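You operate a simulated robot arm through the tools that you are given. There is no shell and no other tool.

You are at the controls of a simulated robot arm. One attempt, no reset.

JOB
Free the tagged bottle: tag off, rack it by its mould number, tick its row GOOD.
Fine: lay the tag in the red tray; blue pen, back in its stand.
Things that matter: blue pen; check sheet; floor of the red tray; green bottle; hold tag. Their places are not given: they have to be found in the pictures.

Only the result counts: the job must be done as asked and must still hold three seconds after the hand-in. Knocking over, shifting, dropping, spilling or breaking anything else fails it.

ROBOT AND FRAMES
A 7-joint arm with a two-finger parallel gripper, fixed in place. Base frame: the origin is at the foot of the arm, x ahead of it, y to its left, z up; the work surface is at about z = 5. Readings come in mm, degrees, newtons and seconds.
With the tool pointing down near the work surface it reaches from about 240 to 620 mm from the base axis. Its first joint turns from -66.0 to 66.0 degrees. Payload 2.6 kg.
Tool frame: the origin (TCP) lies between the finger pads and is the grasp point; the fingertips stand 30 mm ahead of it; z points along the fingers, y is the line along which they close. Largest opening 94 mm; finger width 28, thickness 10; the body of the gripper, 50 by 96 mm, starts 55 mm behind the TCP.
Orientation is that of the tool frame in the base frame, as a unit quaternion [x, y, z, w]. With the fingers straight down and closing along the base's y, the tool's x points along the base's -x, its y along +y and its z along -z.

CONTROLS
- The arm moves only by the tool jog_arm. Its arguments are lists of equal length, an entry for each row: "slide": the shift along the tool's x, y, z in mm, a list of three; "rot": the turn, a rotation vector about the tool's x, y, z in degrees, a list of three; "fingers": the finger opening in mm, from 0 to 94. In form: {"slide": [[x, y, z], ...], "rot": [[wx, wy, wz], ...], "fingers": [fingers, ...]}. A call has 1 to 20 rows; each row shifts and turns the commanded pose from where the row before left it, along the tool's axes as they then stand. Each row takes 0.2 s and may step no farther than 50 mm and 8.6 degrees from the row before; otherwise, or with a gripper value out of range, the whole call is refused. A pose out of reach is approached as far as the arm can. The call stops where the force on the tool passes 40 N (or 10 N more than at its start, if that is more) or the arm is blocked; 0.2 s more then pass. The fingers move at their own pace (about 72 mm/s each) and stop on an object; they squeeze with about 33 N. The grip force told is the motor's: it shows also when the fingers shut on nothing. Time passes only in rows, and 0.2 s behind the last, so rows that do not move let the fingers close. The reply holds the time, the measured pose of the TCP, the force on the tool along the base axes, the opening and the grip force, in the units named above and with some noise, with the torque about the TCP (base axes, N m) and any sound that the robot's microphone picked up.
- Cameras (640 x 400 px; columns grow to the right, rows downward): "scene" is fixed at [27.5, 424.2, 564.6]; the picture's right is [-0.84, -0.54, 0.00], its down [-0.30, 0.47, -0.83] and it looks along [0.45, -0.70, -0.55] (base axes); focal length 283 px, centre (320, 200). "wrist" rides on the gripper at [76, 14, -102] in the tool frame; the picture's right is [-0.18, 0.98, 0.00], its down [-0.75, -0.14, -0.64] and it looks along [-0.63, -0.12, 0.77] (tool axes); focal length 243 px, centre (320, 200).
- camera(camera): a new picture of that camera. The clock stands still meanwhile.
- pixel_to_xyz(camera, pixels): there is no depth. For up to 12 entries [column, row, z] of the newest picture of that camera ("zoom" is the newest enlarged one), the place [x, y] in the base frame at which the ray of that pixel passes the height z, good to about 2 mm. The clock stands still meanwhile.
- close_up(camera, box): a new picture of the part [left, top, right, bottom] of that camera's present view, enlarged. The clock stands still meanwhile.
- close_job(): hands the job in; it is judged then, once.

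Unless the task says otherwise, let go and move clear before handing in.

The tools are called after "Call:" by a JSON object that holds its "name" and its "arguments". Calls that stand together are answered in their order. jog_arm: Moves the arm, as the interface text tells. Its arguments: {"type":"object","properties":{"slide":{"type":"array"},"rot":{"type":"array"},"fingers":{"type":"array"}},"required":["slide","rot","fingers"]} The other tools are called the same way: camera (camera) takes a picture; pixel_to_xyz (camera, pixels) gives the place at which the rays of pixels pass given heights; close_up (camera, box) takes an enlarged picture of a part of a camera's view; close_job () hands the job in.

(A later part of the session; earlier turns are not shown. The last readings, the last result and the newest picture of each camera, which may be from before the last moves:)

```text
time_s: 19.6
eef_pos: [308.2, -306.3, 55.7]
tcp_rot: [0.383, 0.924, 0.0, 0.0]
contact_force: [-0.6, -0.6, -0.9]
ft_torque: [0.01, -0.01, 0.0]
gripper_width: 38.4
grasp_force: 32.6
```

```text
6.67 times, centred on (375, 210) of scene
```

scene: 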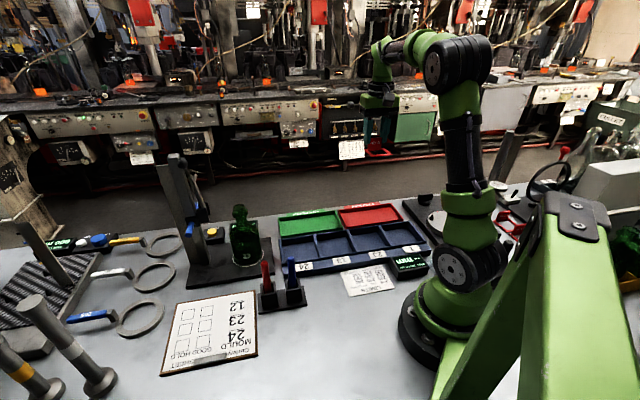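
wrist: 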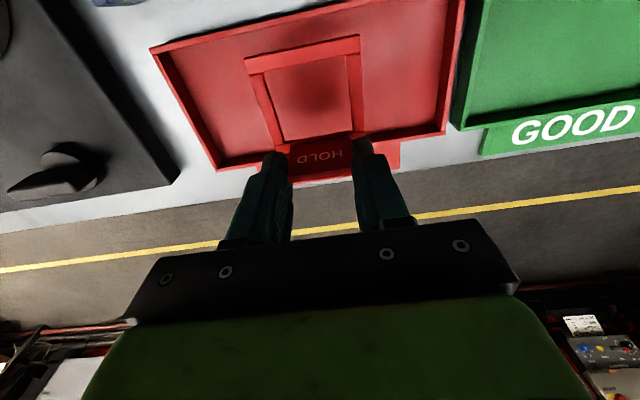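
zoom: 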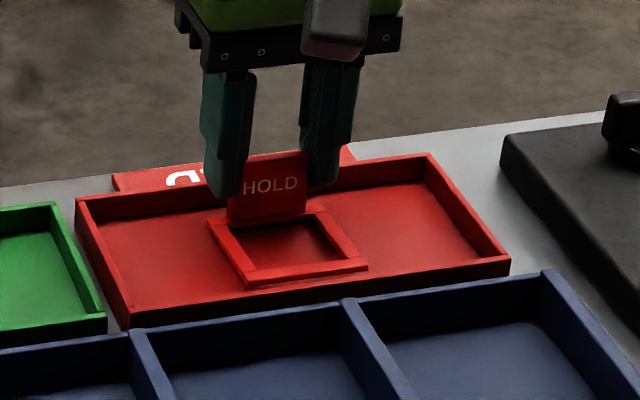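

There's no contact yet and the force is near zero. I'll go down millimetre by millimetre.

Call:
{"name": "jog_arm", "arguments": {"slide": [[0, 0, 1], [0, 0, 1], [0, 0, 0]], "rot": [[0, 0, 0], [0, 0, 0], [0, 0, 0]], "fingers": [25, 25, 25]}}

```text
time_s: 20.4
eef_pos: [309.5, -307.9, 55.3]
tcp_rot: [0.382, 0.924, -0.001, 0.001]
contact_force: [-2.7, 2.5, 14.1]
ft_torque: [0.13, 0.12, 0.03]
gripper_width: 38.7
grasp_force: 33.3
```

The force rises to 14 N at z≈55, so the frame rests on the floor. I'll ease off 1.5 mm and open the fingers slightly.

Call:
{"name": "jog_arm", "arguments": {"slide": [[0, 0, -1.5], [0, 0, 0], [0, 0, 0], [0, 0, 0]], "rot": [[0, 0, 0], [0, 0, 0], [0, 0, 0], [0, 0, 0]], "fingers": [25, 45, 52, 52]}}

Call:
{"name": "close_up", "arguments": {"camera": "scene", "box": [330, 180, 420, 240]}}

Call:
{"name": "close_up", "arguments": {"camera": "wrist", "box": [140, 0, 480, 210]}}

```text
time_s: 21.4
eef_pos: [307.8, -307.1, 55.9]
tcp_rot: [0.383, 0.924, 0.0, -0.001]
contact_force: [0.3, 0.1, 0.1]
ft_torque: [-0.01, 0.0, 0.0]
gripper_width: 52.1
grasp_force: 0.0
```

```text
6.67 times, centred on (375, 210) of scene
```

zoom: 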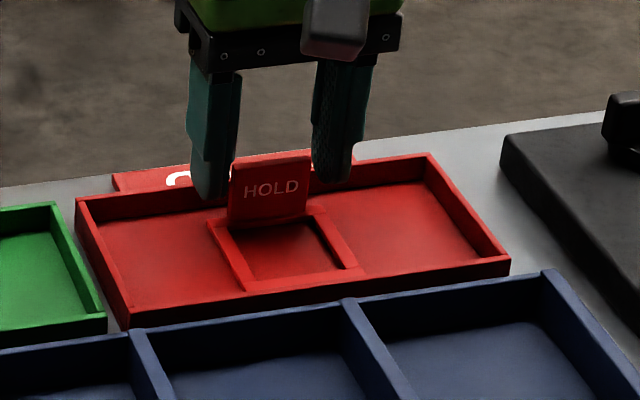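

```text
1.88 times, centred on (310, 105) of wrist
```

zoom: 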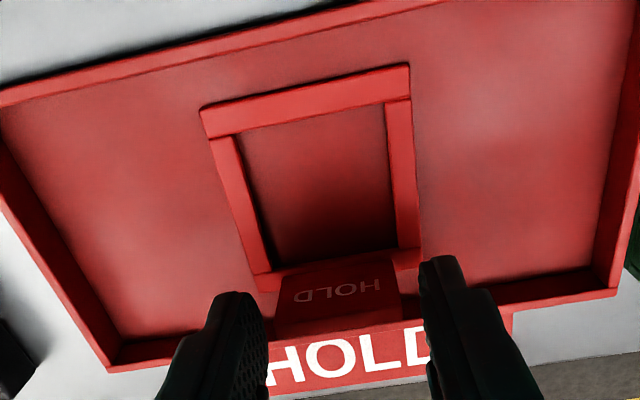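

The tag lies flat on the tray floor with the hand open. I'll rise straight up and pull back over the rack to look at slot 23.

Call:
{"name": "jog_arm", "arguments": {"slide": [[0, 0, -20], [0, 0, -40], [0, 0, -45], [0, 0, -45], [0, 0, -45], [0, 0, -45], [40, 0, 0], [40, 0, 0], [40, 0, 0], [0, 0, 0]], "rot": [[0, 0, 0], [0, 0, 0], [0, 0, 0], [0, 0, 0], [0, 0, 0], [0, 0, 0], [0, 0, 0], [0, 0, 0], [0, 0, 0], [0, 0, 0]], "fingers": [56, 60, 94, 94, 94, 94, 94, 94, 94, 94]}}

Call:
{"name": "camera", "arguments": {"camera": "wrist"}}

Call:
{"name": "camera", "arguments": {"camera": "scene"}}

```text
time_s: 23.6
eef_pos: [225.0, -219.9, 294.7]
tcp_rot: [0.383, 0.924, 0.0, 0.0]
contact_force: [0.2, -0.5, 0.1]
ft_torque: [-0.02, 0.0, 0.01]
gripper_width: 94.0
grasp_force: 0.1
```

```text
taken
```

wrist: 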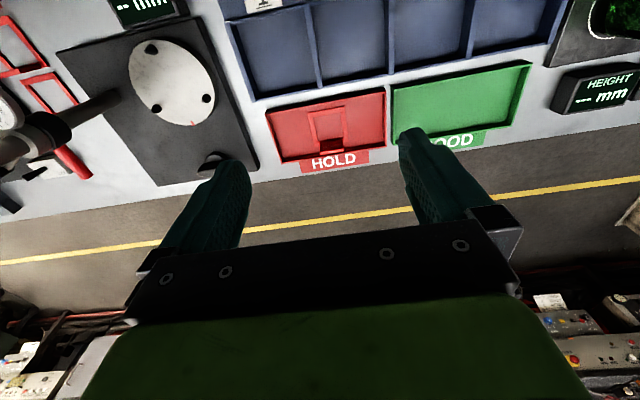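

```text
taken
```

scene: 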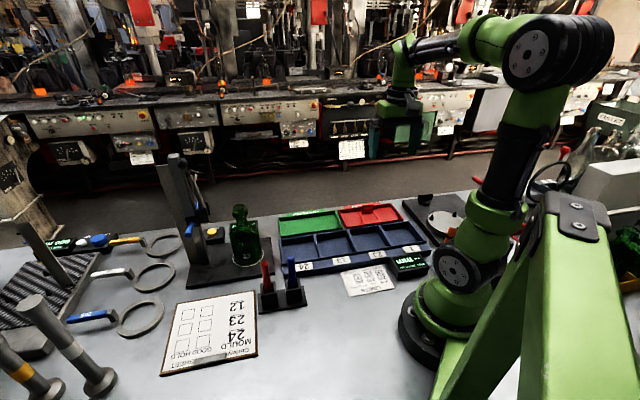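

The tag sits square in the red tray (325,130). I'll enlarge the rack in the scene view and measure slot 23 there.

Call:
{"name": "close_up", "arguments": {"camera": "scene", "box": [270, 200, 440, 290]}}

Call:
{"name": "close_up", "arguments": {"camera": "wrist", "box": [210, 0, 410, 110]}}

Call:
{"name": "close_up", "arguments": {"camera": "scene", "box": [205, 195, 285, 275]}}

```text
3.76 times, centred on (355, 245) of scene
```

zoom: 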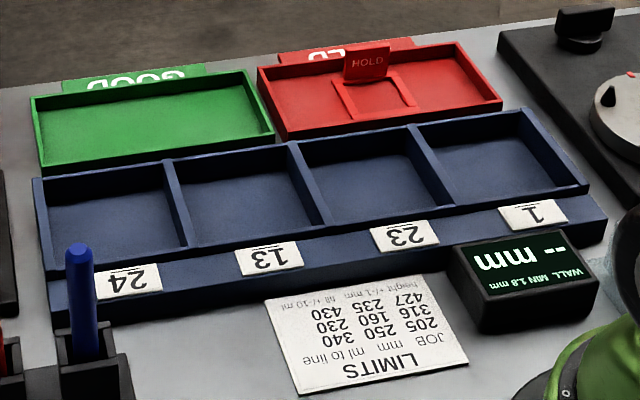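

```text
3.20 times, centred on (310, 55) of wrist
```

zoom: 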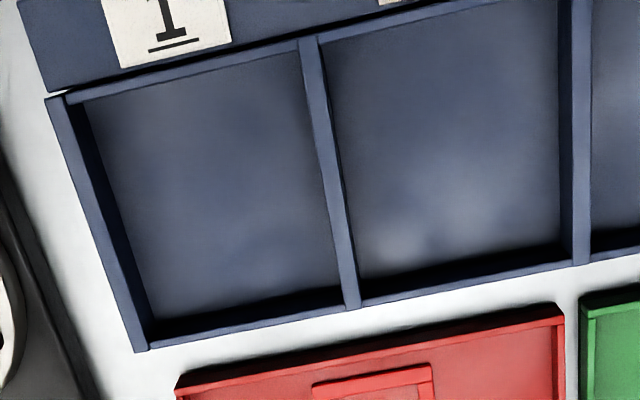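

```text
5.00 times, centred on (245, 235) of scene
```

zoom: 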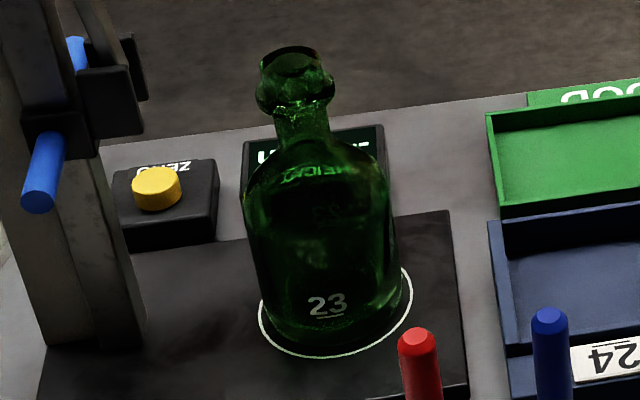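

The labels run 24, 13, 23, 1 from the left, so slot 23 is third. I'll triangulate its divider tops and the bottle's silhouette.

Call:
{"name": "pixel_to_xyz", "arguments": {"camera": "scene", "pixels": [[347.6, 230.9, 20], [347.6, 230.9, 40], [379.7, 225.6, 20], [379.7, 225.6, 40], [390, 246.9, 20], [390, 246.9, 40], [356.9, 251.9, 20], [356.9, 251.9, 40], [230.4, 245, 80], [260.6, 245, 80], [229.5, 233, 100], [258, 233, 100]]}}

Call:
{"name": "pixel_to_xyz", "arguments": {"camera": "wrist", "pixels": [[320, 87.2, 20], [320, 87.2, 40], [391.25, 73.75, 20], [391.25, 73.75, 40], [306.25, 5, 20], [306.25, 5, 40]]}}

```text
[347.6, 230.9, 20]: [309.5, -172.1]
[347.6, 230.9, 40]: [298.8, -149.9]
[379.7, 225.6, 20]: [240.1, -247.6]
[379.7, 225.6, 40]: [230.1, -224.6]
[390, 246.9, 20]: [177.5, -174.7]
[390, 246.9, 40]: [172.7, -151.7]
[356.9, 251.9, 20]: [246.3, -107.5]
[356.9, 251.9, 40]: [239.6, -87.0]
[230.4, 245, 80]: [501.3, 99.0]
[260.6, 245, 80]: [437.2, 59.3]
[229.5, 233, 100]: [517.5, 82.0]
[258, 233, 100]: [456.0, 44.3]
```

```text
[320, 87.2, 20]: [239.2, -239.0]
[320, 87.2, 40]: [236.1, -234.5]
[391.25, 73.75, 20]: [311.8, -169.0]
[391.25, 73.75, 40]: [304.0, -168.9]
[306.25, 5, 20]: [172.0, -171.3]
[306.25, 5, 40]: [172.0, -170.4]
```

Slot 23's centre is about (242,-171), roughly 93×88 mm inside with the rim at z≈23. The bottle is about 76 mm wide, and a straight-down body grip would hit its mouth, so I'll hold it by the ring below the mouth. I'll yaw to +45°, which keeps clear of the column, and go over for a look.

Call:
{"name": "jog_arm", "arguments": {"slide": [[0, 0, 0], [0, 0, 0], [0, 0, 0], [0, 0, 0], [0, 0, 0], [0, 0, 0], [0, 0, 0], [0, 0, 0], [0, 0, 0], [0, 0, 0], [0, 0, 0], [0, 0, 0], [-40, 0, 0], [-40, 0, 0], [-40, 0, 0], [-40, 0, 0], [-40, 0, 0], [-40, 0, 0], [-40, 0, 0], [-40, 0, 0]], "rot": [[0, 0, -7.5], [0, 0, -7.5], [0, 0, -7.5], [0, 0, -7.5], [0, 0, -7.5], [0, 0, -7.5], [0, 0, -7.5], [0, 0, -7.5], [0, 0, -7.5], [0, 0, -7.5], [0, 0, -7.5], [0, 0, -7.5], [0, 0, 0], [0, 0, 0], [0, 0, 0], [0, 0, 0], [0, 0, 0], [0, 0, 0], [0, 0, 0], [0, 0, 0]], "fingers": [94, 94, 94, 94, 94, 94, 94, 94, 94, 94, 94, 94, 94, 94, 94, 94, 94, 94, 94, 94]}}

Call:
{"name": "camera", "arguments": {"camera": "wrist"}}

Call:
{"name": "close_up", "arguments": {"camera": "wrist", "box": [230, 60, 410, 240]}}

```text
time_s: 27.8
eef_pos: [451.4, 2.8, 296.2]
tcp_rot: [-0.383, 0.924, -0.001, 0.0]
contact_force: [0.4, 0.2, 0.5]
ft_torque: [-0.02, -0.03, 0.02]
gripper_width: 93.9
grasp_force: 0.1
```

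```text
taken
```

wrist: 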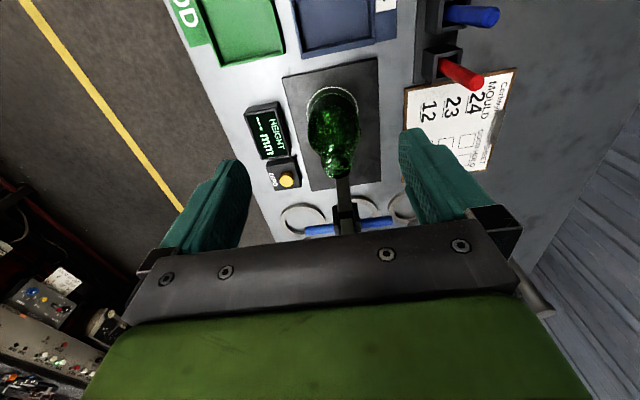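

```text
2.22 times, centred on (320, 150) of wrist
```

zoom: 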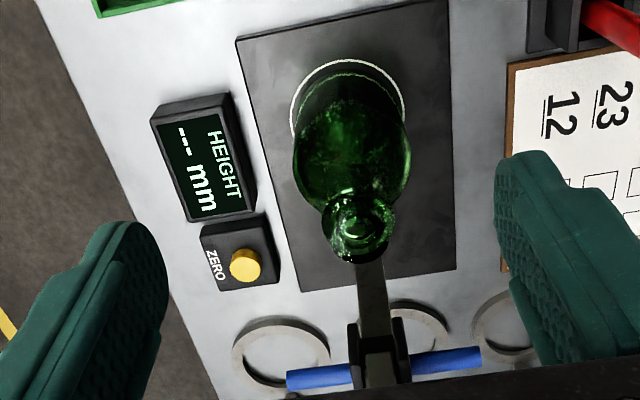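

The bottle's mouth ring is at zoom (360,222), and its base at about (350,120). I'll locate its axis by reading these at their heights.

Call:
{"name": "close_up", "arguments": {"camera": "wrist", "box": [290, 70, 380, 190]}}

Call:
{"name": "pixel_to_xyz", "arguments": {"camera": "wrist", "pixels": [[338, 158, 150], [338.5, 163, 172], [307.5, 150, 90], [360, 150, 90], [308, 127, 60], [360, 127, 60]]}}

```text
3.33 times, centred on (335, 130) of wrist
```

zoom: 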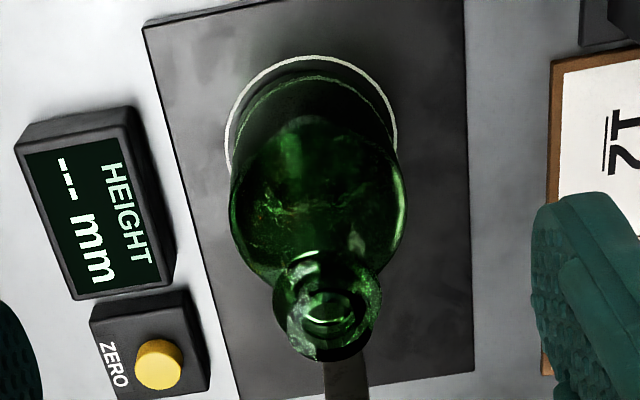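

```text
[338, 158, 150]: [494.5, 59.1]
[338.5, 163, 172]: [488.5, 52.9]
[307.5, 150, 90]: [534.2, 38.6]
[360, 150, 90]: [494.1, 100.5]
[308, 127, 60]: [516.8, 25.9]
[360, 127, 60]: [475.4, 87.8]
```

The axis estimates agree on about (492,55), with the ring about 38 mm wide near z≈150. I'll move above it with the fingers narrowed to 64 and come down just above the mouth to check.

Call:
{"name": "jog_arm", "arguments": {"slide": [[-33, 4, 0], [-33, 3.8, 0], [0, 0, 35], [0, 0, 35], [0, 0, 0]], "rot": [[0, 0, 0], [0, 0, 0], [0, 0, 0], [0, 0, 0], [0, 0, 0]], "fingers": [64, 64, 64, 64, 64]}}

Call:
{"name": "camera", "arguments": {"camera": "wrist"}}

Call:
{"name": "close_up", "arguments": {"camera": "scene", "box": [170, 130, 310, 270]}}

```text
time_s: 29.0
eef_pos: [492.4, 54.8, 225.6]
tcp_rot: [-0.383, 0.924, 0.0, 0.0]
contact_force: [0.6, 0.7, -0.3]
ft_torque: [0.03, 0.01, 0.0]
gripper_width: 63.9
grasp_force: 0.0
```

```text
taken
```

wrist: 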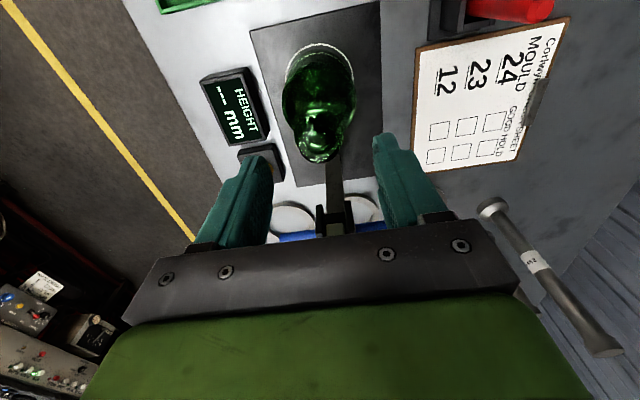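

```text
2.86 times, centred on (240, 200) of scene
```

zoom: 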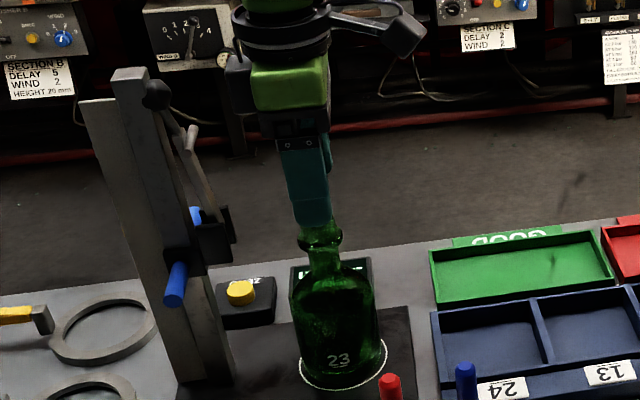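

The scene zoom shows the near fingertip at (314,225) just above the mouth. I'll compare it with where the numbers say it should be.

Call:
{"name": "pixel_to_xyz", "arguments": {"camera": "scene", "pixels": [[237.9, 208.75, 195.6], [234, 208.5, 195.6], [241.8, 208.5, 195.6], [239.8, 206.4, 172], [240.3, 213, 155], [232.8, 213, 155], [247.2, 213, 155]]}}

Call:
{"name": "close_up", "arguments": {"camera": "scene", "box": [215, 180, 265, 230]}}

Call:
{"name": "close_up", "arguments": {"camera": "wrist", "box": [260, 60, 400, 200]}}

```text
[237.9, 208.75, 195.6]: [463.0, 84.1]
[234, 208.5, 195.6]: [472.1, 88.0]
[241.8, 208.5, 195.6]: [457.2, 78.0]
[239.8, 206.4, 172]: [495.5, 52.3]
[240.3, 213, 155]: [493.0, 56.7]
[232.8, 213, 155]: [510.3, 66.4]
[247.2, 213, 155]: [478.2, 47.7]
```

```text
8.00 times, centred on (240, 205) of scene
```

zoom: 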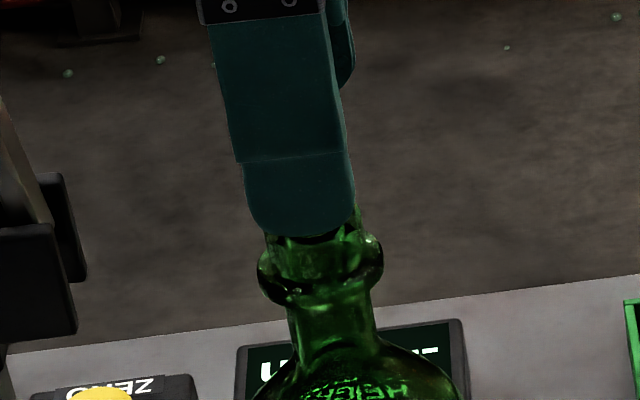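

```text
2.86 times, centred on (330, 130) of wrist
```

zoom: 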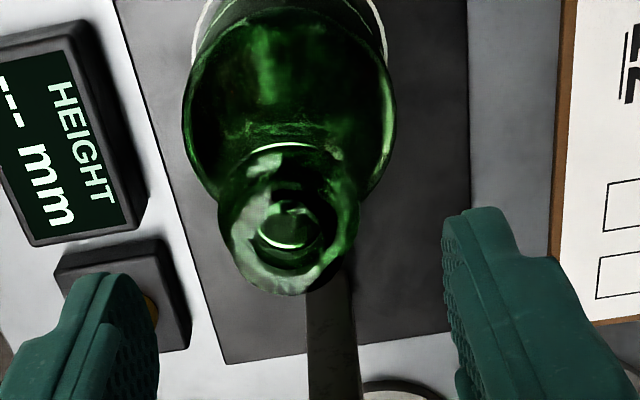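

The fingertip is seen where expected, so the arm's place is right. I'll read the mouth centre from the wrist zoom (289,225) to settle the sideways centring.

Call:
{"name": "pixel_to_xyz", "arguments": {"camera": "zoom", "pixels": [[290, 226, 172], [290, 226, 165], [288, 215, 155], [218, 215, 155], [358, 215, 155], [288, 215, 165]]}}

```text
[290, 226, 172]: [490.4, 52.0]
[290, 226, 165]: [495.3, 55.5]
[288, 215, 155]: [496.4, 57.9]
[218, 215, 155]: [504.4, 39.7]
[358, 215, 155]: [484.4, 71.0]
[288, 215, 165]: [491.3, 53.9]
```

The mouth centre comes out at n≈310, against the tool's 309.4, so it is centred within 1 mm. I'll descend so the fingertips pass below the ring.

Call:
{"name": "jog_arm", "arguments": {"slide": [[0, 0, 25], [0, 0, 25], [0, 0, 12], [0, 0, 5], [0, 0, 0]], "rot": [[0, 0, 0], [0, 0, 0], [0, 0, 0], [0, 0, 0], [0, 0, 0]], "fingers": [64, 64, 64, 64, 64]}}

Call:
{"name": "close_up", "arguments": {"camera": "scene", "box": [210, 180, 280, 250]}}

Call:
{"name": "camera", "arguments": {"camera": "wrist"}}

```text
time_s: 30.2
eef_pos: [492.0, 55.8, 158.0]
tcp_rot: [-0.382, 0.924, 0.0, 0.0]
contact_force: [0.0, 0.6, 1.4]
ft_torque: [-0.02, 0.0, 0.01]
gripper_width: 63.8
grasp_force: 0.1
```

```text
5.71 times, centred on (245, 215) of scene
```

zoom: 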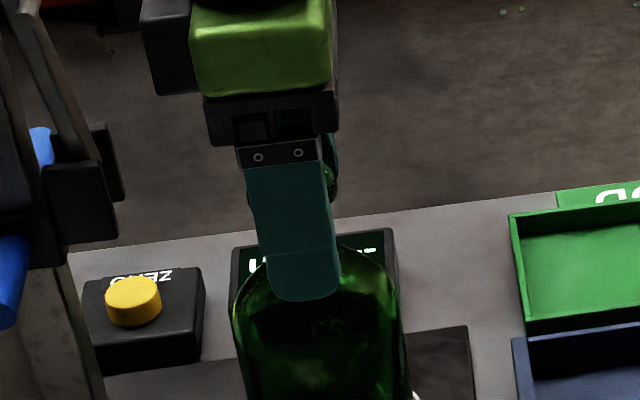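

```text
taken
```

wrist: 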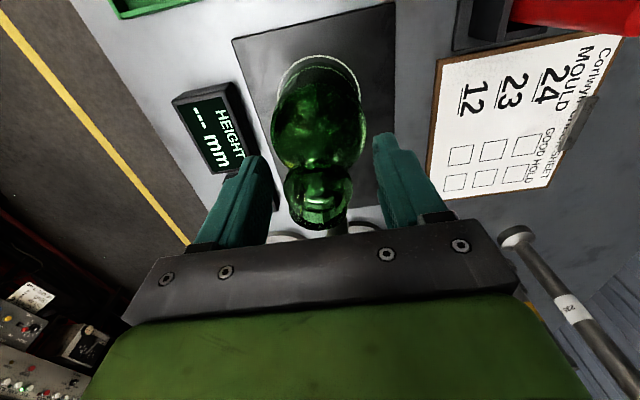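

Nothing touches, and the fingers stand either side of the neck at z=158. I'll close on the ring.

Call:
{"name": "jog_arm", "arguments": {"slide": [[0, 0, 0], [0, 0, 0], [0, 0, 0], [0, 0, 0]], "rot": [[0, 0, 0], [0, 0, 0], [0, 0, 0], [0, 0, 0]], "fingers": [44, 36, 20, 15]}}

Call:
{"name": "camera", "arguments": {"camera": "wrist"}}

Call:
{"name": "close_up", "arguments": {"camera": "scene", "box": [200, 190, 300, 280]}}

```text
time_s: 31.2
eef_pos: [492.4, 55.1, 158.3]
tcp_rot: [-0.383, 0.924, 0.0, 0.0]
contact_force: [1.1, 0.5, -0.3]
ft_torque: [0.01, -0.08, -0.03]
gripper_width: 37.9
grasp_force: 33.4
```

```text
taken
```

wrist: 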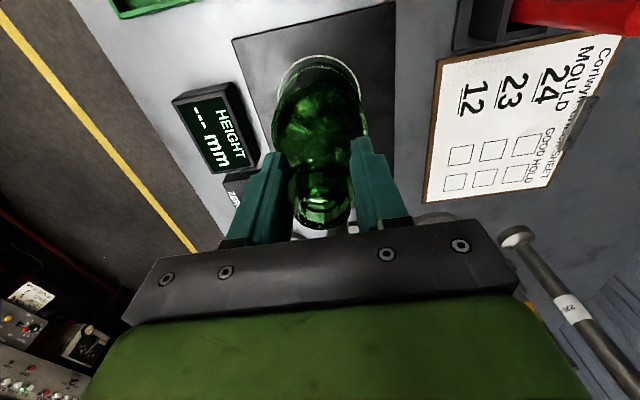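

```text
4.44 times, centred on (250, 235) of scene
```

zoom: 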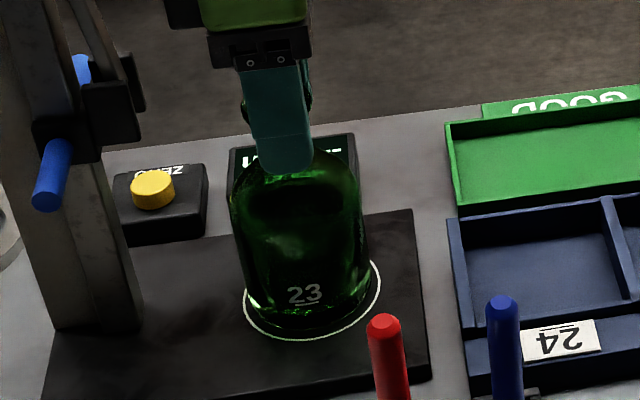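

The grip holds at 37.9 mm with 33 N. I'll lift slowly and check the hold.

Call:
{"name": "jog_arm", "arguments": {"slide": [[0, 0, -3], [0, 0, -5], [0, 0, -8], [0, 0, -8], [0, 0, 0]], "rot": [[0, 0, 0], [0, 0, 0], [0, 0, 0], [0, 0, 0], [0, 0, 0]], "fingers": [15, 15, 15, 15, 15]}}

Call:
{"name": "close_up", "arguments": {"camera": "scene", "box": [200, 180, 300, 280]}}

```text
time_s: 32.4
eef_pos: [491.6, 55.1, 182.3]
tcp_rot: [-0.383, 0.924, 0.0, 0.0]
contact_force: [-0.5, 0.7, -2.9]
ft_torque: [0.01, 0.01, 0.0]
gripper_width: 38.0
grasp_force: 33.2
```

```text
4.00 times, centred on (250, 230) of scene
```

zoom: 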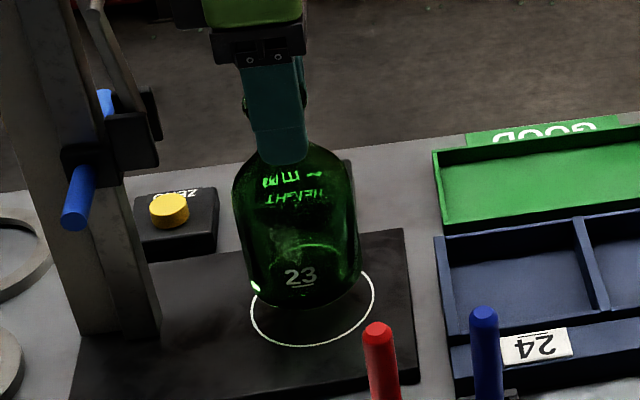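

The bottle hangs straight, with about 3 N of weight. I'll lift higher and carry it over slot 23.

Call:
{"name": "jog_arm", "arguments": {"slide": [[0, 0, -20], [0, 0, -30], [0, 0, -30], [0, 0, -18], [28, 1.4, 0], [28, 1.4, 0], [28, 1.4, 0], [28, 1.4, 0], [28, 1.4, 0], [28, 1.4, 0], [28, 1.4, 0], [28, 1.4, 0], [28, 1.4, 0], [28, 1.4, 0], [28, 1.5, 0], [28, 1.5, 0], [0, 0, 0]], "rot": [[0, 0, 0], [0, 0, 0], [0, 0, 0], [0, 0, 0], [0, 0, 0], [0, 0, 0], [0, 0, 0], [0, 0, 0], [0, 0, 0], [0, 0, 0], [0, 0, 0], [0, 0, 0], [0, 0, 0], [0, 0, 0], [0, 0, 0], [0, 0, 0], [0, 0, 0]], "fingers": [15, 15, 15, 15, 15, 15, 15, 15, 15, 15, 15, 15, 15, 15, 15, 15, 15]}}

Call:
{"name": "camera", "arguments": {"camera": "wrist"}}

Call:
{"name": "camera", "arguments": {"camera": "scene"}}

```text
time_s: 36.0
eef_pos: [241.3, -169.1, 281.5]
tcp_rot: [-0.382, 0.924, 0.0, 0.0]
contact_force: [0.1, 0.2, -3.9]
ft_torque: [0.03, 0.02, 0.02]
gripper_width: 37.9
grasp_force: 33.3
```

```text
taken
```

wrist: 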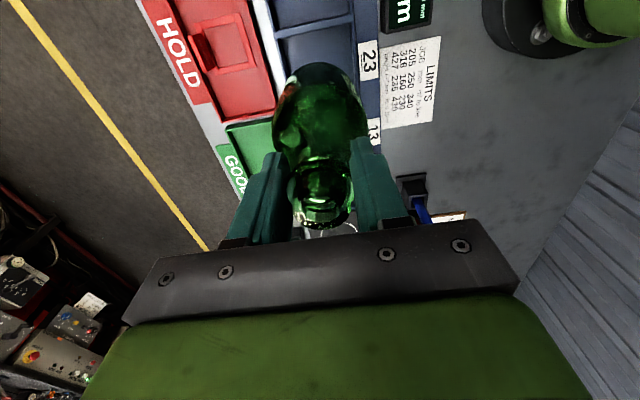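

```text
taken
```

scene: 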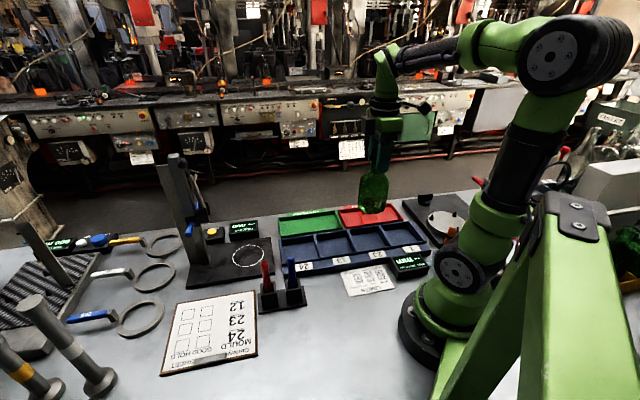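

The bottle still hangs firm and is over the rack. I'll lower until its base is about 20 mm above the rim and check centring.

Call:
{"name": "jog_arm", "arguments": {"slide": [[0, 0, 30], [0, 0, 30], [0, 0, 20], [0, 0, 12], [0, 0, 0]], "rot": [[0, 0, 0], [0, 0, 0], [0, 0, 0], [0, 0, 0], [0, 0, 0]], "fingers": [15, 15, 15, 15, 15]}}

Call:
{"name": "close_up", "arguments": {"camera": "wrist", "box": [220, 0, 420, 220]}}

Call:
{"name": "close_up", "arguments": {"camera": "scene", "box": [310, 180, 430, 280]}}

```text
time_s: 37.2
eef_pos: [241.3, -168.9, 187.9]
tcp_rot: [-0.383, 0.924, 0.0, -0.001]
contact_force: [0.1, 0.5, -3.1]
ft_torque: [0.0, 0.04, -0.02]
gripper_width: 37.7
grasp_force: 33.2
```

```text
1.82 times, centred on (320, 110) of wrist
```

zoom: 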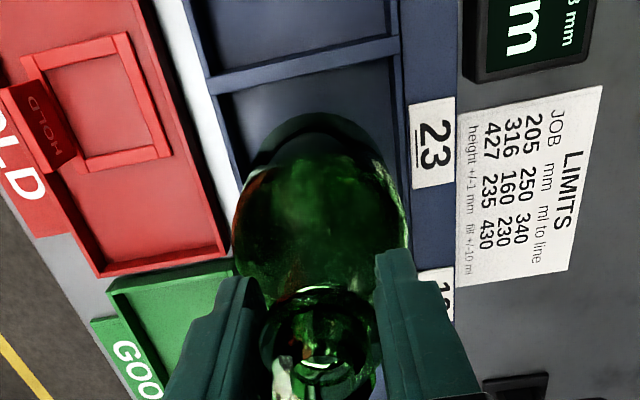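

```text
4.00 times, centred on (370, 230) of scene
```

zoom: 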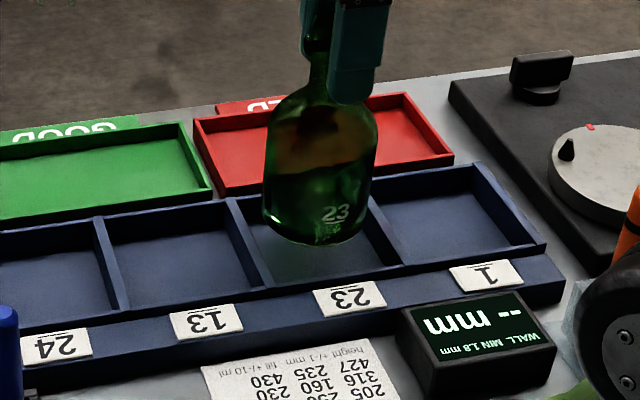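

The bottle is above slot 23 in both views. I'll verify the numbers: base centre (scene ~369,238) against the divider corners.

Call:
{"name": "pixel_to_xyz", "arguments": {"camera": "scene", "pixels": [[369, 237.5, 45], [348.2, 230.8, 23], [357, 250.5, 23], [390.5, 246, 23], [380.5, 226.5, 23], [393, 221, 23], [403.5, 243, 23]]}}

Call:
{"name": "pixel_to_xyz", "arguments": {"camera": "zoom", "pixels": [[320, 200, 23]]}}

Call:
{"name": "close_up", "arguments": {"camera": "wrist", "box": [260, 0, 400, 140]}}

```text
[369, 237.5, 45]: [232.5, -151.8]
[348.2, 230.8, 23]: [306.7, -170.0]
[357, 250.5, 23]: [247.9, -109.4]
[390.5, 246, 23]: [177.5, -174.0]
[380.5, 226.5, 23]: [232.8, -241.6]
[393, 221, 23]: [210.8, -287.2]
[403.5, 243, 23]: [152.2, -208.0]
```

```text
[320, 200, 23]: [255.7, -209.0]
```

```text
2.86 times, centred on (330, 70) of wrist
```

zoom: 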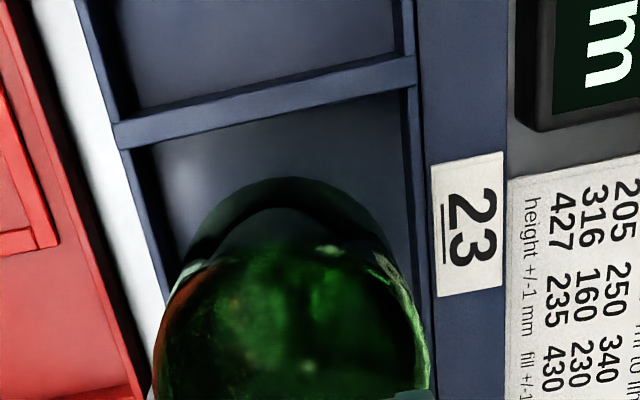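

I'll compare the base's sides (zoom 185–395) with the slot walls (150, 423) across the slot's depth.

Call:
{"name": "pixel_to_xyz", "arguments": {"camera": "zoom", "pixels": [[185, 260, 42], [395, 260, 42], [152, 260, 23], [422, 260, 23], [118, 135, 23], [412, 75, 23], [140, 135, 23]]}}

```text
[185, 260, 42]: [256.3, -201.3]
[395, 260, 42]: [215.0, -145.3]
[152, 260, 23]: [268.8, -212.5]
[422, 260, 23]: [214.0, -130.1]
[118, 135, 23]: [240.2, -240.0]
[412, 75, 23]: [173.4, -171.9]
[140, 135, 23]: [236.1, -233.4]
```

The bottle is centred within about 2–3 mm. I'll nudge 2 mm each way and lower stepwise into the slot.

Call:
{"name": "jog_arm", "arguments": {"slide": [[2, -2, 5], [0, 0, 6], [0, 0, 5], [0, 0, 4], [0, 0, 0]], "rot": [[0, 0, 0], [0, 0, 0], [0, 0, 0], [0, 0, 0], [0, 0, 0]], "fingers": [15, 15, 15, 15, 15]}}

Call:
{"name": "close_up", "arguments": {"camera": "scene", "box": [310, 180, 430, 280]}}

Call:
{"name": "close_up", "arguments": {"camera": "wrist", "box": [230, 0, 410, 180]}}

```text
time_s: 38.4
eef_pos: [241.7, -173.0, 168.2]
tcp_rot: [-0.383, 0.924, 0.0, 0.0]
contact_force: [-0.1, 1.4, -3.0]
ft_torque: [-0.02, 0.02, 0.0]
gripper_width: 37.7
grasp_force: 32.7
```

```text
4.00 times, centred on (370, 230) of scene
```

zoom: 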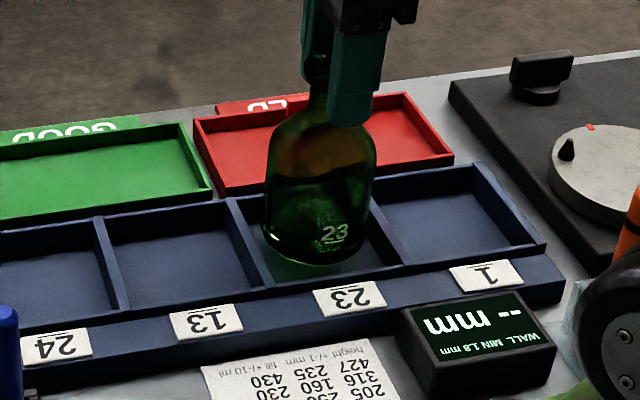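

```text
2.22 times, centred on (320, 90) of wrist
```

zoom: 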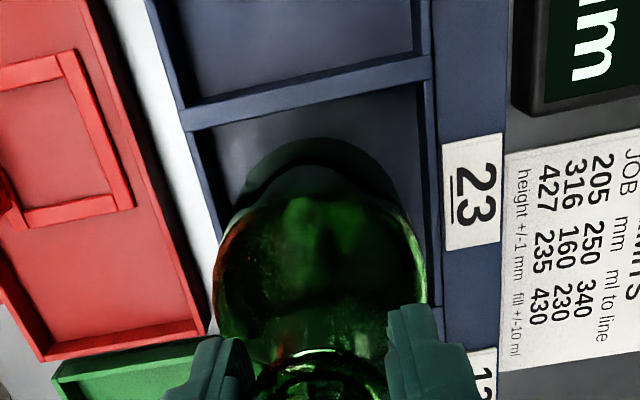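

The numbers put the bottle within 1–2 mm of the slot centre. I'll continue down in small steps until it touches the floor.

Call:
{"name": "jog_arm", "arguments": {"slide": [[0, 0, 3], [0, 0, 3], [0, 0, 2], [0, 0, 0]], "rot": [[0, 0, 0], [0, 0, 0], [0, 0, 0], [0, 0, 0]], "fingers": [15, 15, 15, 15]}}

Call:
{"name": "close_up", "arguments": {"camera": "scene", "box": [330, 200, 410, 280]}}

```text
time_s: 39.4
eef_pos: [241.8, -172.5, 159.9]
tcp_rot: [-0.382, 0.924, 0.0, 0.001]
contact_force: [0.5, 0.3, -2.6]
ft_torque: [0.0, 0.05, 0.02]
gripper_width: 37.7
grasp_force: 33.2
```

```text
5.00 times, centred on (370, 240) of scene
```

zoom: 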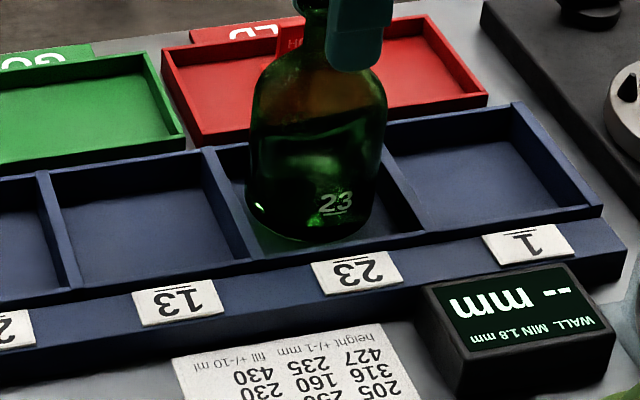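

The base is inside the walls without contact. Still lowering by small steps.

Call:
{"name": "jog_arm", "arguments": {"slide": [[0, 0, 2], [0, 0, 1.5], [0, 0, 1.5], [0, 0, 0]], "rot": [[0, 0, 0], [0, 0, 0], [0, 0, 0], [0, 0, 0]], "fingers": [15, 15, 15, 15]}}

```text
time_s: 40.4
eef_pos: [240.9, -171.5, 155.4]
tcp_rot: [-0.383, 0.924, 0.0, 0.0]
contact_force: [-0.3, -0.8, -3.7]
ft_torque: [-0.01, -0.01, -0.05]
gripper_width: 37.8
grasp_force: 33.2
```

No contact yet, with the weight still on the hand. I'll go 1 mm per row.

Call:
{"name": "jog_arm", "arguments": {"slide": [[0, 0, 1], [0, 0, 1], [0, 0, 1], [0, 0, 0]], "rot": [[0, 0, 0], [0, 0, 0], [0, 0, 0], [0, 0, 0]], "fingers": [15, 15, 15, 15]}}

```text
time_s: 41.4
eef_pos: [240.7, -173.3, 152.4]
tcp_rot: [-0.382, 0.924, 0.0, 0.0]
contact_force: [-0.1, 0.6, -3.3]
ft_torque: [-0.01, -0.01, 0.0]
gripper_width: 38.0
grasp_force: 32.5
```

Call:
{"name": "jog_arm", "arguments": {"slide": [[0, 0, 1], [0, 0, 1], [0, 0, 0]], "rot": [[0, 0, 0], [0, 0, 0], [0, 0, 0]], "fingers": [15, 15, 15]}}

Call:
{"name": "close_up", "arguments": {"camera": "scene", "box": [330, 200, 410, 280]}}

```text
time_s: 42.2
eef_pos: [241.3, -172.6, 151.8]
tcp_rot: [-0.382, 0.924, 0.0, -0.001]
contact_force: [-0.2, 1.1, -2.9]
ft_torque: [-0.03, 0.01, 0.03]
gripper_width: 38.0
grasp_force: 33.2
```

```text
5.00 times, centred on (370, 240) of scene
```

zoom: 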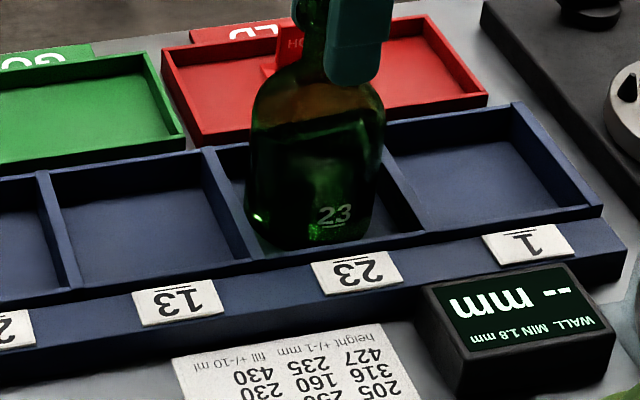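

There's still only the weight (-3 N) on the hand, and the base is almost on the floor. I'll keep stepping down.

Call:
{"name": "jog_arm", "arguments": {"slide": [[0, 0, 1], [0, 0, 1], [0, 0, 0]], "rot": [[0, 0, 0], [0, 0, 0], [0, 0, 0]], "fingers": [15, 15, 15]}}

```text
time_s: 43.0
eef_pos: [241.9, -173.2, 150.1]
tcp_rot: [-0.382, 0.924, -0.003, 0.002]
contact_force: [-0.5, 2.5, 34.4]
ft_torque: [0.21, -0.13, 0.0]
gripper_width: 37.9
grasp_force: 32.8
```

The force rose to +34 N, so the bottle stands on the slot floor. I'll back off and then open.

Call:
{"name": "jog_arm", "arguments": {"slide": [[0, 0, -1.3], [0, 0, 0]], "rot": [[0, 0, 0], [0, 0, 0]], "fingers": [15, 15]}}

```text
time_s: 43.6
eef_pos: [242.1, -172.6, 149.2]
tcp_rot: [-0.383, 0.924, -0.002, 0.001]
contact_force: [8.1, 0.9, 18.7]
ft_torque: [0.22, -0.65, -0.08]
gripper_width: 37.7
grasp_force: 33.6
```

There's still 19 N pressing, with some torque, so I'll ease up a little more.

Call:
{"name": "jog_arm", "arguments": {"slide": [[0, 0, -1], [0, 0, 0]], "rot": [[0, 0, 0], [0, 0, 0]], "fingers": [15, 15]}}

Call:
{"name": "close_up", "arguments": {"camera": "scene", "box": [330, 180, 410, 260]}}

Call:
{"name": "close_up", "arguments": {"camera": "wrist", "box": [230, 0, 410, 200]}}

```text
time_s: 44.2
eef_pos: [239.3, -172.0, 149.4]
tcp_rot: [-0.382, 0.924, 0.002, -0.001]
contact_force: [1.0, -1.2, 1.8]
ft_torque: [-0.18, -0.31, -0.05]
gripper_width: 38.0
grasp_force: 33.2
```

```text
5.00 times, centred on (370, 220) of scene
```

zoom: 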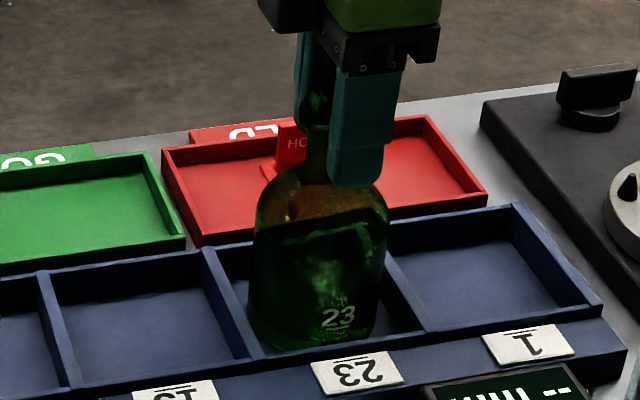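

```text
2.00 times, centred on (320, 100) of wrist
```

zoom: 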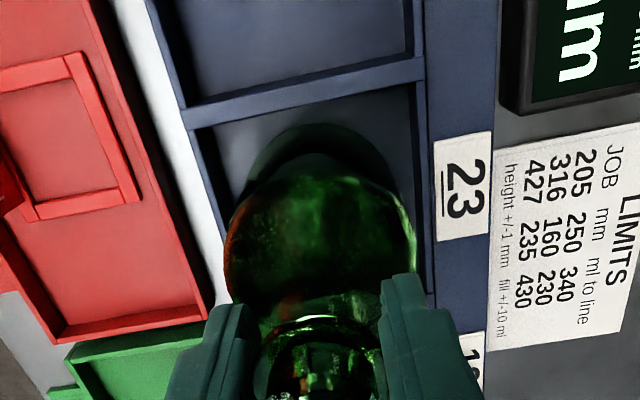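

The net force is near zero and the base sits inside slot 23, about 8 mm lower than on the gauge plate, as a floor would give. I'll open a little and let it settle.

Call:
{"name": "jog_arm", "arguments": {"slide": [[0, 0, 0], [0, 0, 0], [0, 0, 0], [0, 0, 0], [0, 0, 0]], "rot": [[0, 0, 0], [0, 0, 0], [0, 0, 0], [0, 0, 0], [0, 0, 0]], "fingers": [39, 41, 44, 50, 56]}}

Call:
{"name": "close_up", "arguments": {"camera": "scene", "box": [330, 180, 410, 260]}}

Call:
{"name": "close_up", "arguments": {"camera": "wrist", "box": [230, 0, 410, 240]}}

```text
time_s: 45.4
eef_pos: [240.7, -173.4, 150.4]
tcp_rot: [-0.382, 0.924, 0.0, 0.0]
contact_force: [0.0, -0.1, 0.2]
ft_torque: [-0.01, -0.03, -0.01]
gripper_width: 55.9
grasp_force: 0.0
```

```text
5.00 times, centred on (370, 220) of scene
```

zoom: 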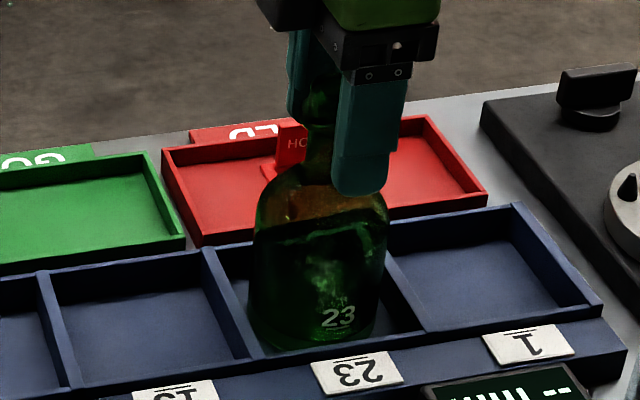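

```text
1.67 times, centred on (320, 120) of wrist
```

zoom: 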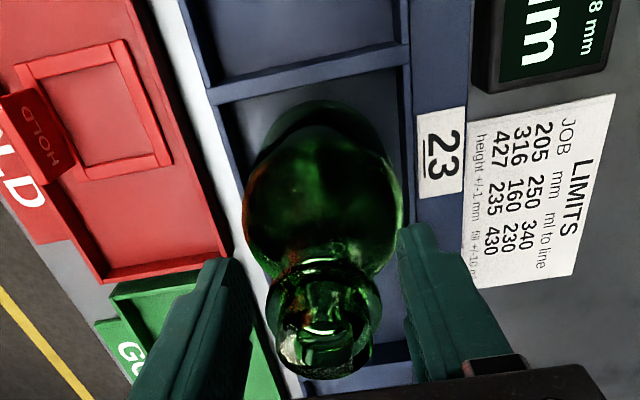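

The bottle stands upright in slot 23 with the hand open. I'll rise straight up and go to look at the blue pen.

Call:
{"name": "jog_arm", "arguments": {"slide": [[0, 0, -15], [0, 0, -25], [0, 0, -40], [0, 0, -40], [0, 0, -30], [-38, 27, 0], [-38, 27, 0], [-38, 27, 0], [-38, 27, 0], [-35, 26, 0], [0, 0, 0]], "rot": [[0, 0, 0], [0, 0, 0], [0, 0, 0], [0, 0, 0], [0, 0, 0], [0, 0, 0], [0, 0, 0], [0, 0, 0], [0, 0, 0], [0, 0, 0], [0, 0, 0]], "fingers": [60, 60, 60, 60, 60, 60, 60, 60, 60, 60, 60]}}

Call:
{"name": "camera", "arguments": {"camera": "wrist"}}

Call:
{"name": "camera", "arguments": {"camera": "scene"}}

```text
time_s: 47.8
eef_pos: [276.4, 55.7, 302.4]
tcp_rot: [-0.383, 0.924, 0.0, 0.0]
contact_force: [-0.1, 0.7, -0.6]
ft_torque: [0.04, 0.01, 0.02]
gripper_width: 59.9
grasp_force: 0.0
```

```text
taken
```

wrist: 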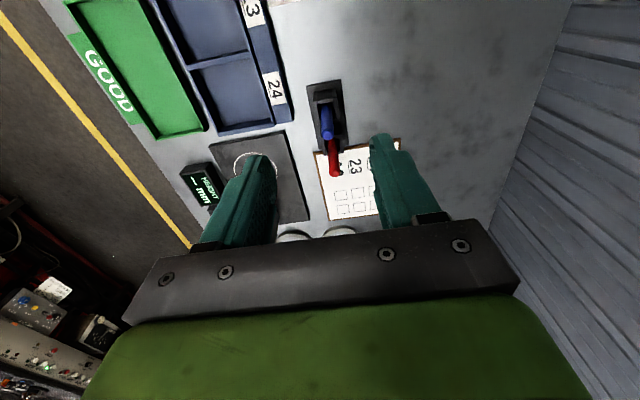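

```text
taken
```

scene: 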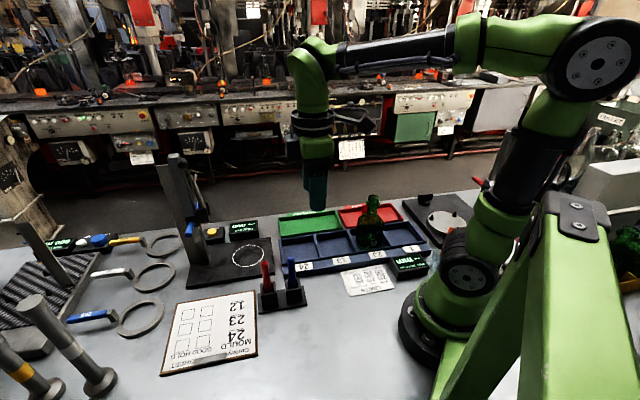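

The bottle stands racked (scene 370,220) and the pens are visible at wrist (327,120). I'll enlarge these.

Call:
{"name": "close_up", "arguments": {"camera": "wrist", "box": [290, 70, 390, 190]}}

Call:
{"name": "pixel_to_xyz", "arguments": {"camera": "zoom", "pixels": [[320, 200, 130]]}}

Call:
{"name": "close_up", "arguments": {"camera": "scene", "box": [250, 245, 330, 320]}}

Call:
{"name": "close_up", "arguments": {"camera": "scene", "box": [320, 180, 430, 280]}}

```text
3.33 times, centred on (340, 130) of wrist
```

zoom: 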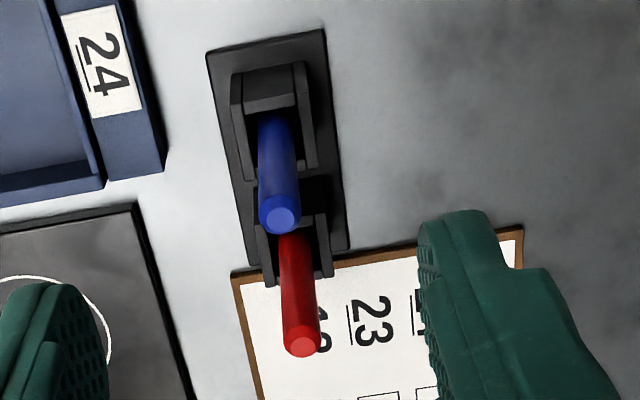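

```text
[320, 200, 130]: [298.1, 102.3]
```

```text
5.33 times, centred on (290, 282) of scene
```

zoom: 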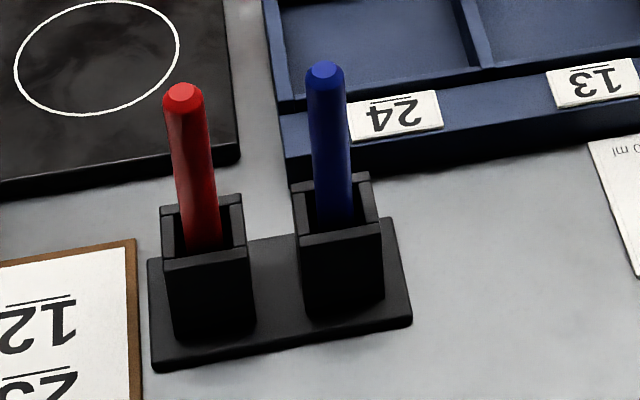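

```text
4.00 times, centred on (375, 230) of scene
```

zoom: 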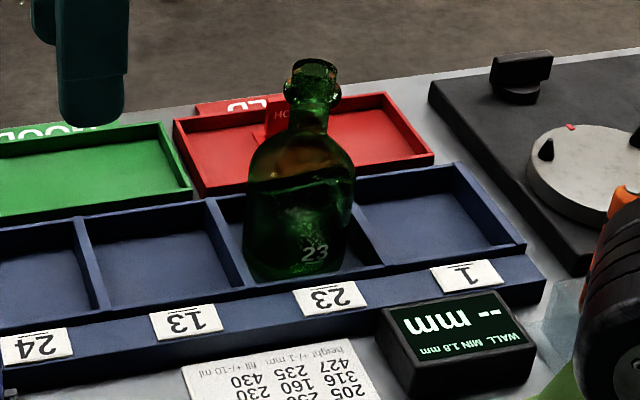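

I'll triangulate the blue pen's top from both views: scene (290.9,257.6) and wrist (328,134.5).

Call:
{"name": "pixel_to_xyz", "arguments": {"camera": "wrist", "pixels": [[328, 134.5, 110], [328, 134.5, 120], [328, 134.5, 130], [334.6, 172.3, 110], [334.6, 172.3, 120], [334.6, 172.3, 130], [327, 108, 50]]}}

Call:
{"name": "pixel_to_xyz", "arguments": {"camera": "scene", "pixels": [[290.9, 257.6, 110], [290.9, 257.6, 120], [290.9, 257.6, 130], [264.3, 262.1, 110], [264.3, 262.1, 120], [264.3, 262.1, 130], [292.5, 285, 50]]}}

```text
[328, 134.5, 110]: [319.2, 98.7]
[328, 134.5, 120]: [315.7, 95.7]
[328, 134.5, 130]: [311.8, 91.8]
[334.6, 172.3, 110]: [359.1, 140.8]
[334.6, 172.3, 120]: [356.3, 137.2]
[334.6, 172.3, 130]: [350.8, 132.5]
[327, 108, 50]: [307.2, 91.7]
```

```text
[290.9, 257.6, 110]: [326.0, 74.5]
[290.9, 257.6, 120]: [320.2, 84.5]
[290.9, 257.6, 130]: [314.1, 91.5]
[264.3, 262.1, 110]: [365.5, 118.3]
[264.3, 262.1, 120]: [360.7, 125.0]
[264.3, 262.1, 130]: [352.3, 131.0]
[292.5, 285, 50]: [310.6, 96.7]
```

The blue pen's top is at (313,92,130) and vertical. I'll move over it with the fingers at 45 and stop just above its top.

Call:
{"name": "jog_arm", "arguments": {"slide": [[-26, 0, 0], [-25.5, 0, 0], [0, 0, 45], [0, 0, 45], [0, 0, 30], [0, 0, 10], [0, 0, 0]], "rot": [[0, 0, 0], [0, 0, 0], [0, 0, 0], [0, 0, 0], [0, 0, 0], [0, 0, 0], [0, 0, 0]], "fingers": [45, 45, 45, 45, 45, 45, 45]}}

Call:
{"name": "camera", "arguments": {"camera": "wrist"}}

Call:
{"name": "close_up", "arguments": {"camera": "scene", "box": [240, 210, 340, 320]}}

```text
time_s: 49.4
eef_pos: [315.8, 90.7, 169.5]
tcp_rot: [-0.383, 0.924, 0.0, 0.001]
contact_force: [0.2, -0.3, -0.1]
ft_torque: [0.0, 0.02, -0.02]
gripper_width: 45.1
grasp_force: 0.0
```

```text
taken
```

wrist: 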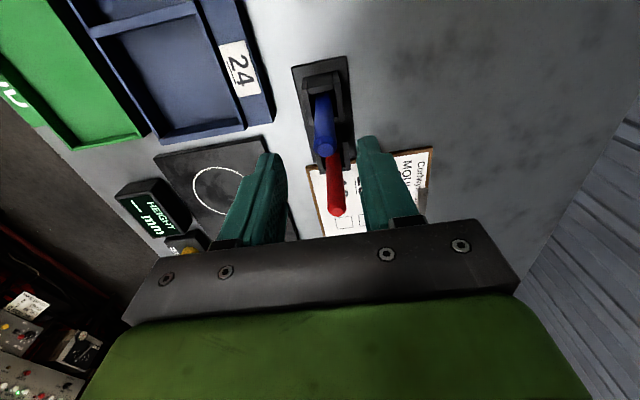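

```text
3.64 times, centred on (290, 265) of scene
```

zoom: 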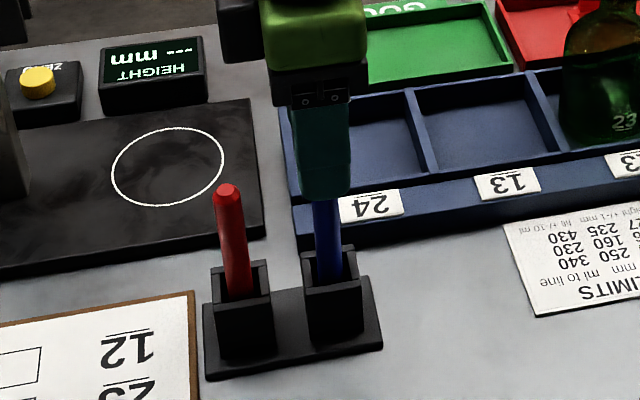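

The pen's top shows at wrist (327,148). I'll check its offset from the tool before going down.

Call:
{"name": "close_up", "arguments": {"camera": "wrist", "box": [270, 60, 400, 230]}}

Call:
{"name": "jog_arm", "arguments": {"slide": [[0, 0, 0]], "rot": [[0, 0, 0]], "fingers": [45]}}

Call:
{"name": "pixel_to_xyz", "arguments": {"camera": "wrist", "pixels": [[326.5, 147, 130], [337.5, 210, 130], [326.5, 147, 125]]}}

```text
2.35 times, centred on (335, 145) of wrist
```

zoom: 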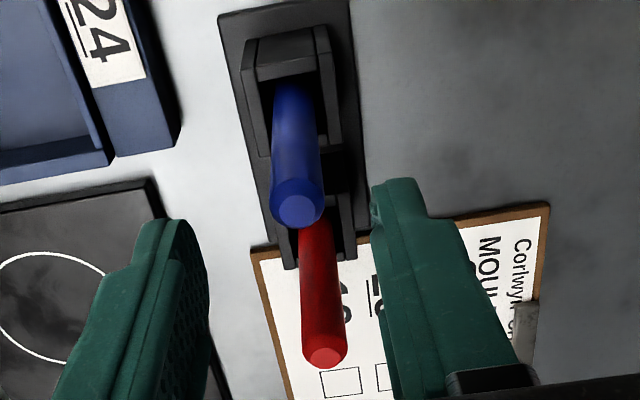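

```text
time_s: 49.8
eef_pos: [316.4, 90.9, 171.0]
tcp_rot: [-0.383, 0.924, 0.0, 0.0]
contact_force: [-0.8, -1.1, -0.7]
ft_torque: [0.0, 0.0, 0.04]
gripper_width: 45.2
grasp_force: 0.1
```

```text
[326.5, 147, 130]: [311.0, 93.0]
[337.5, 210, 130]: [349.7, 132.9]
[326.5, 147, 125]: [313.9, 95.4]
```

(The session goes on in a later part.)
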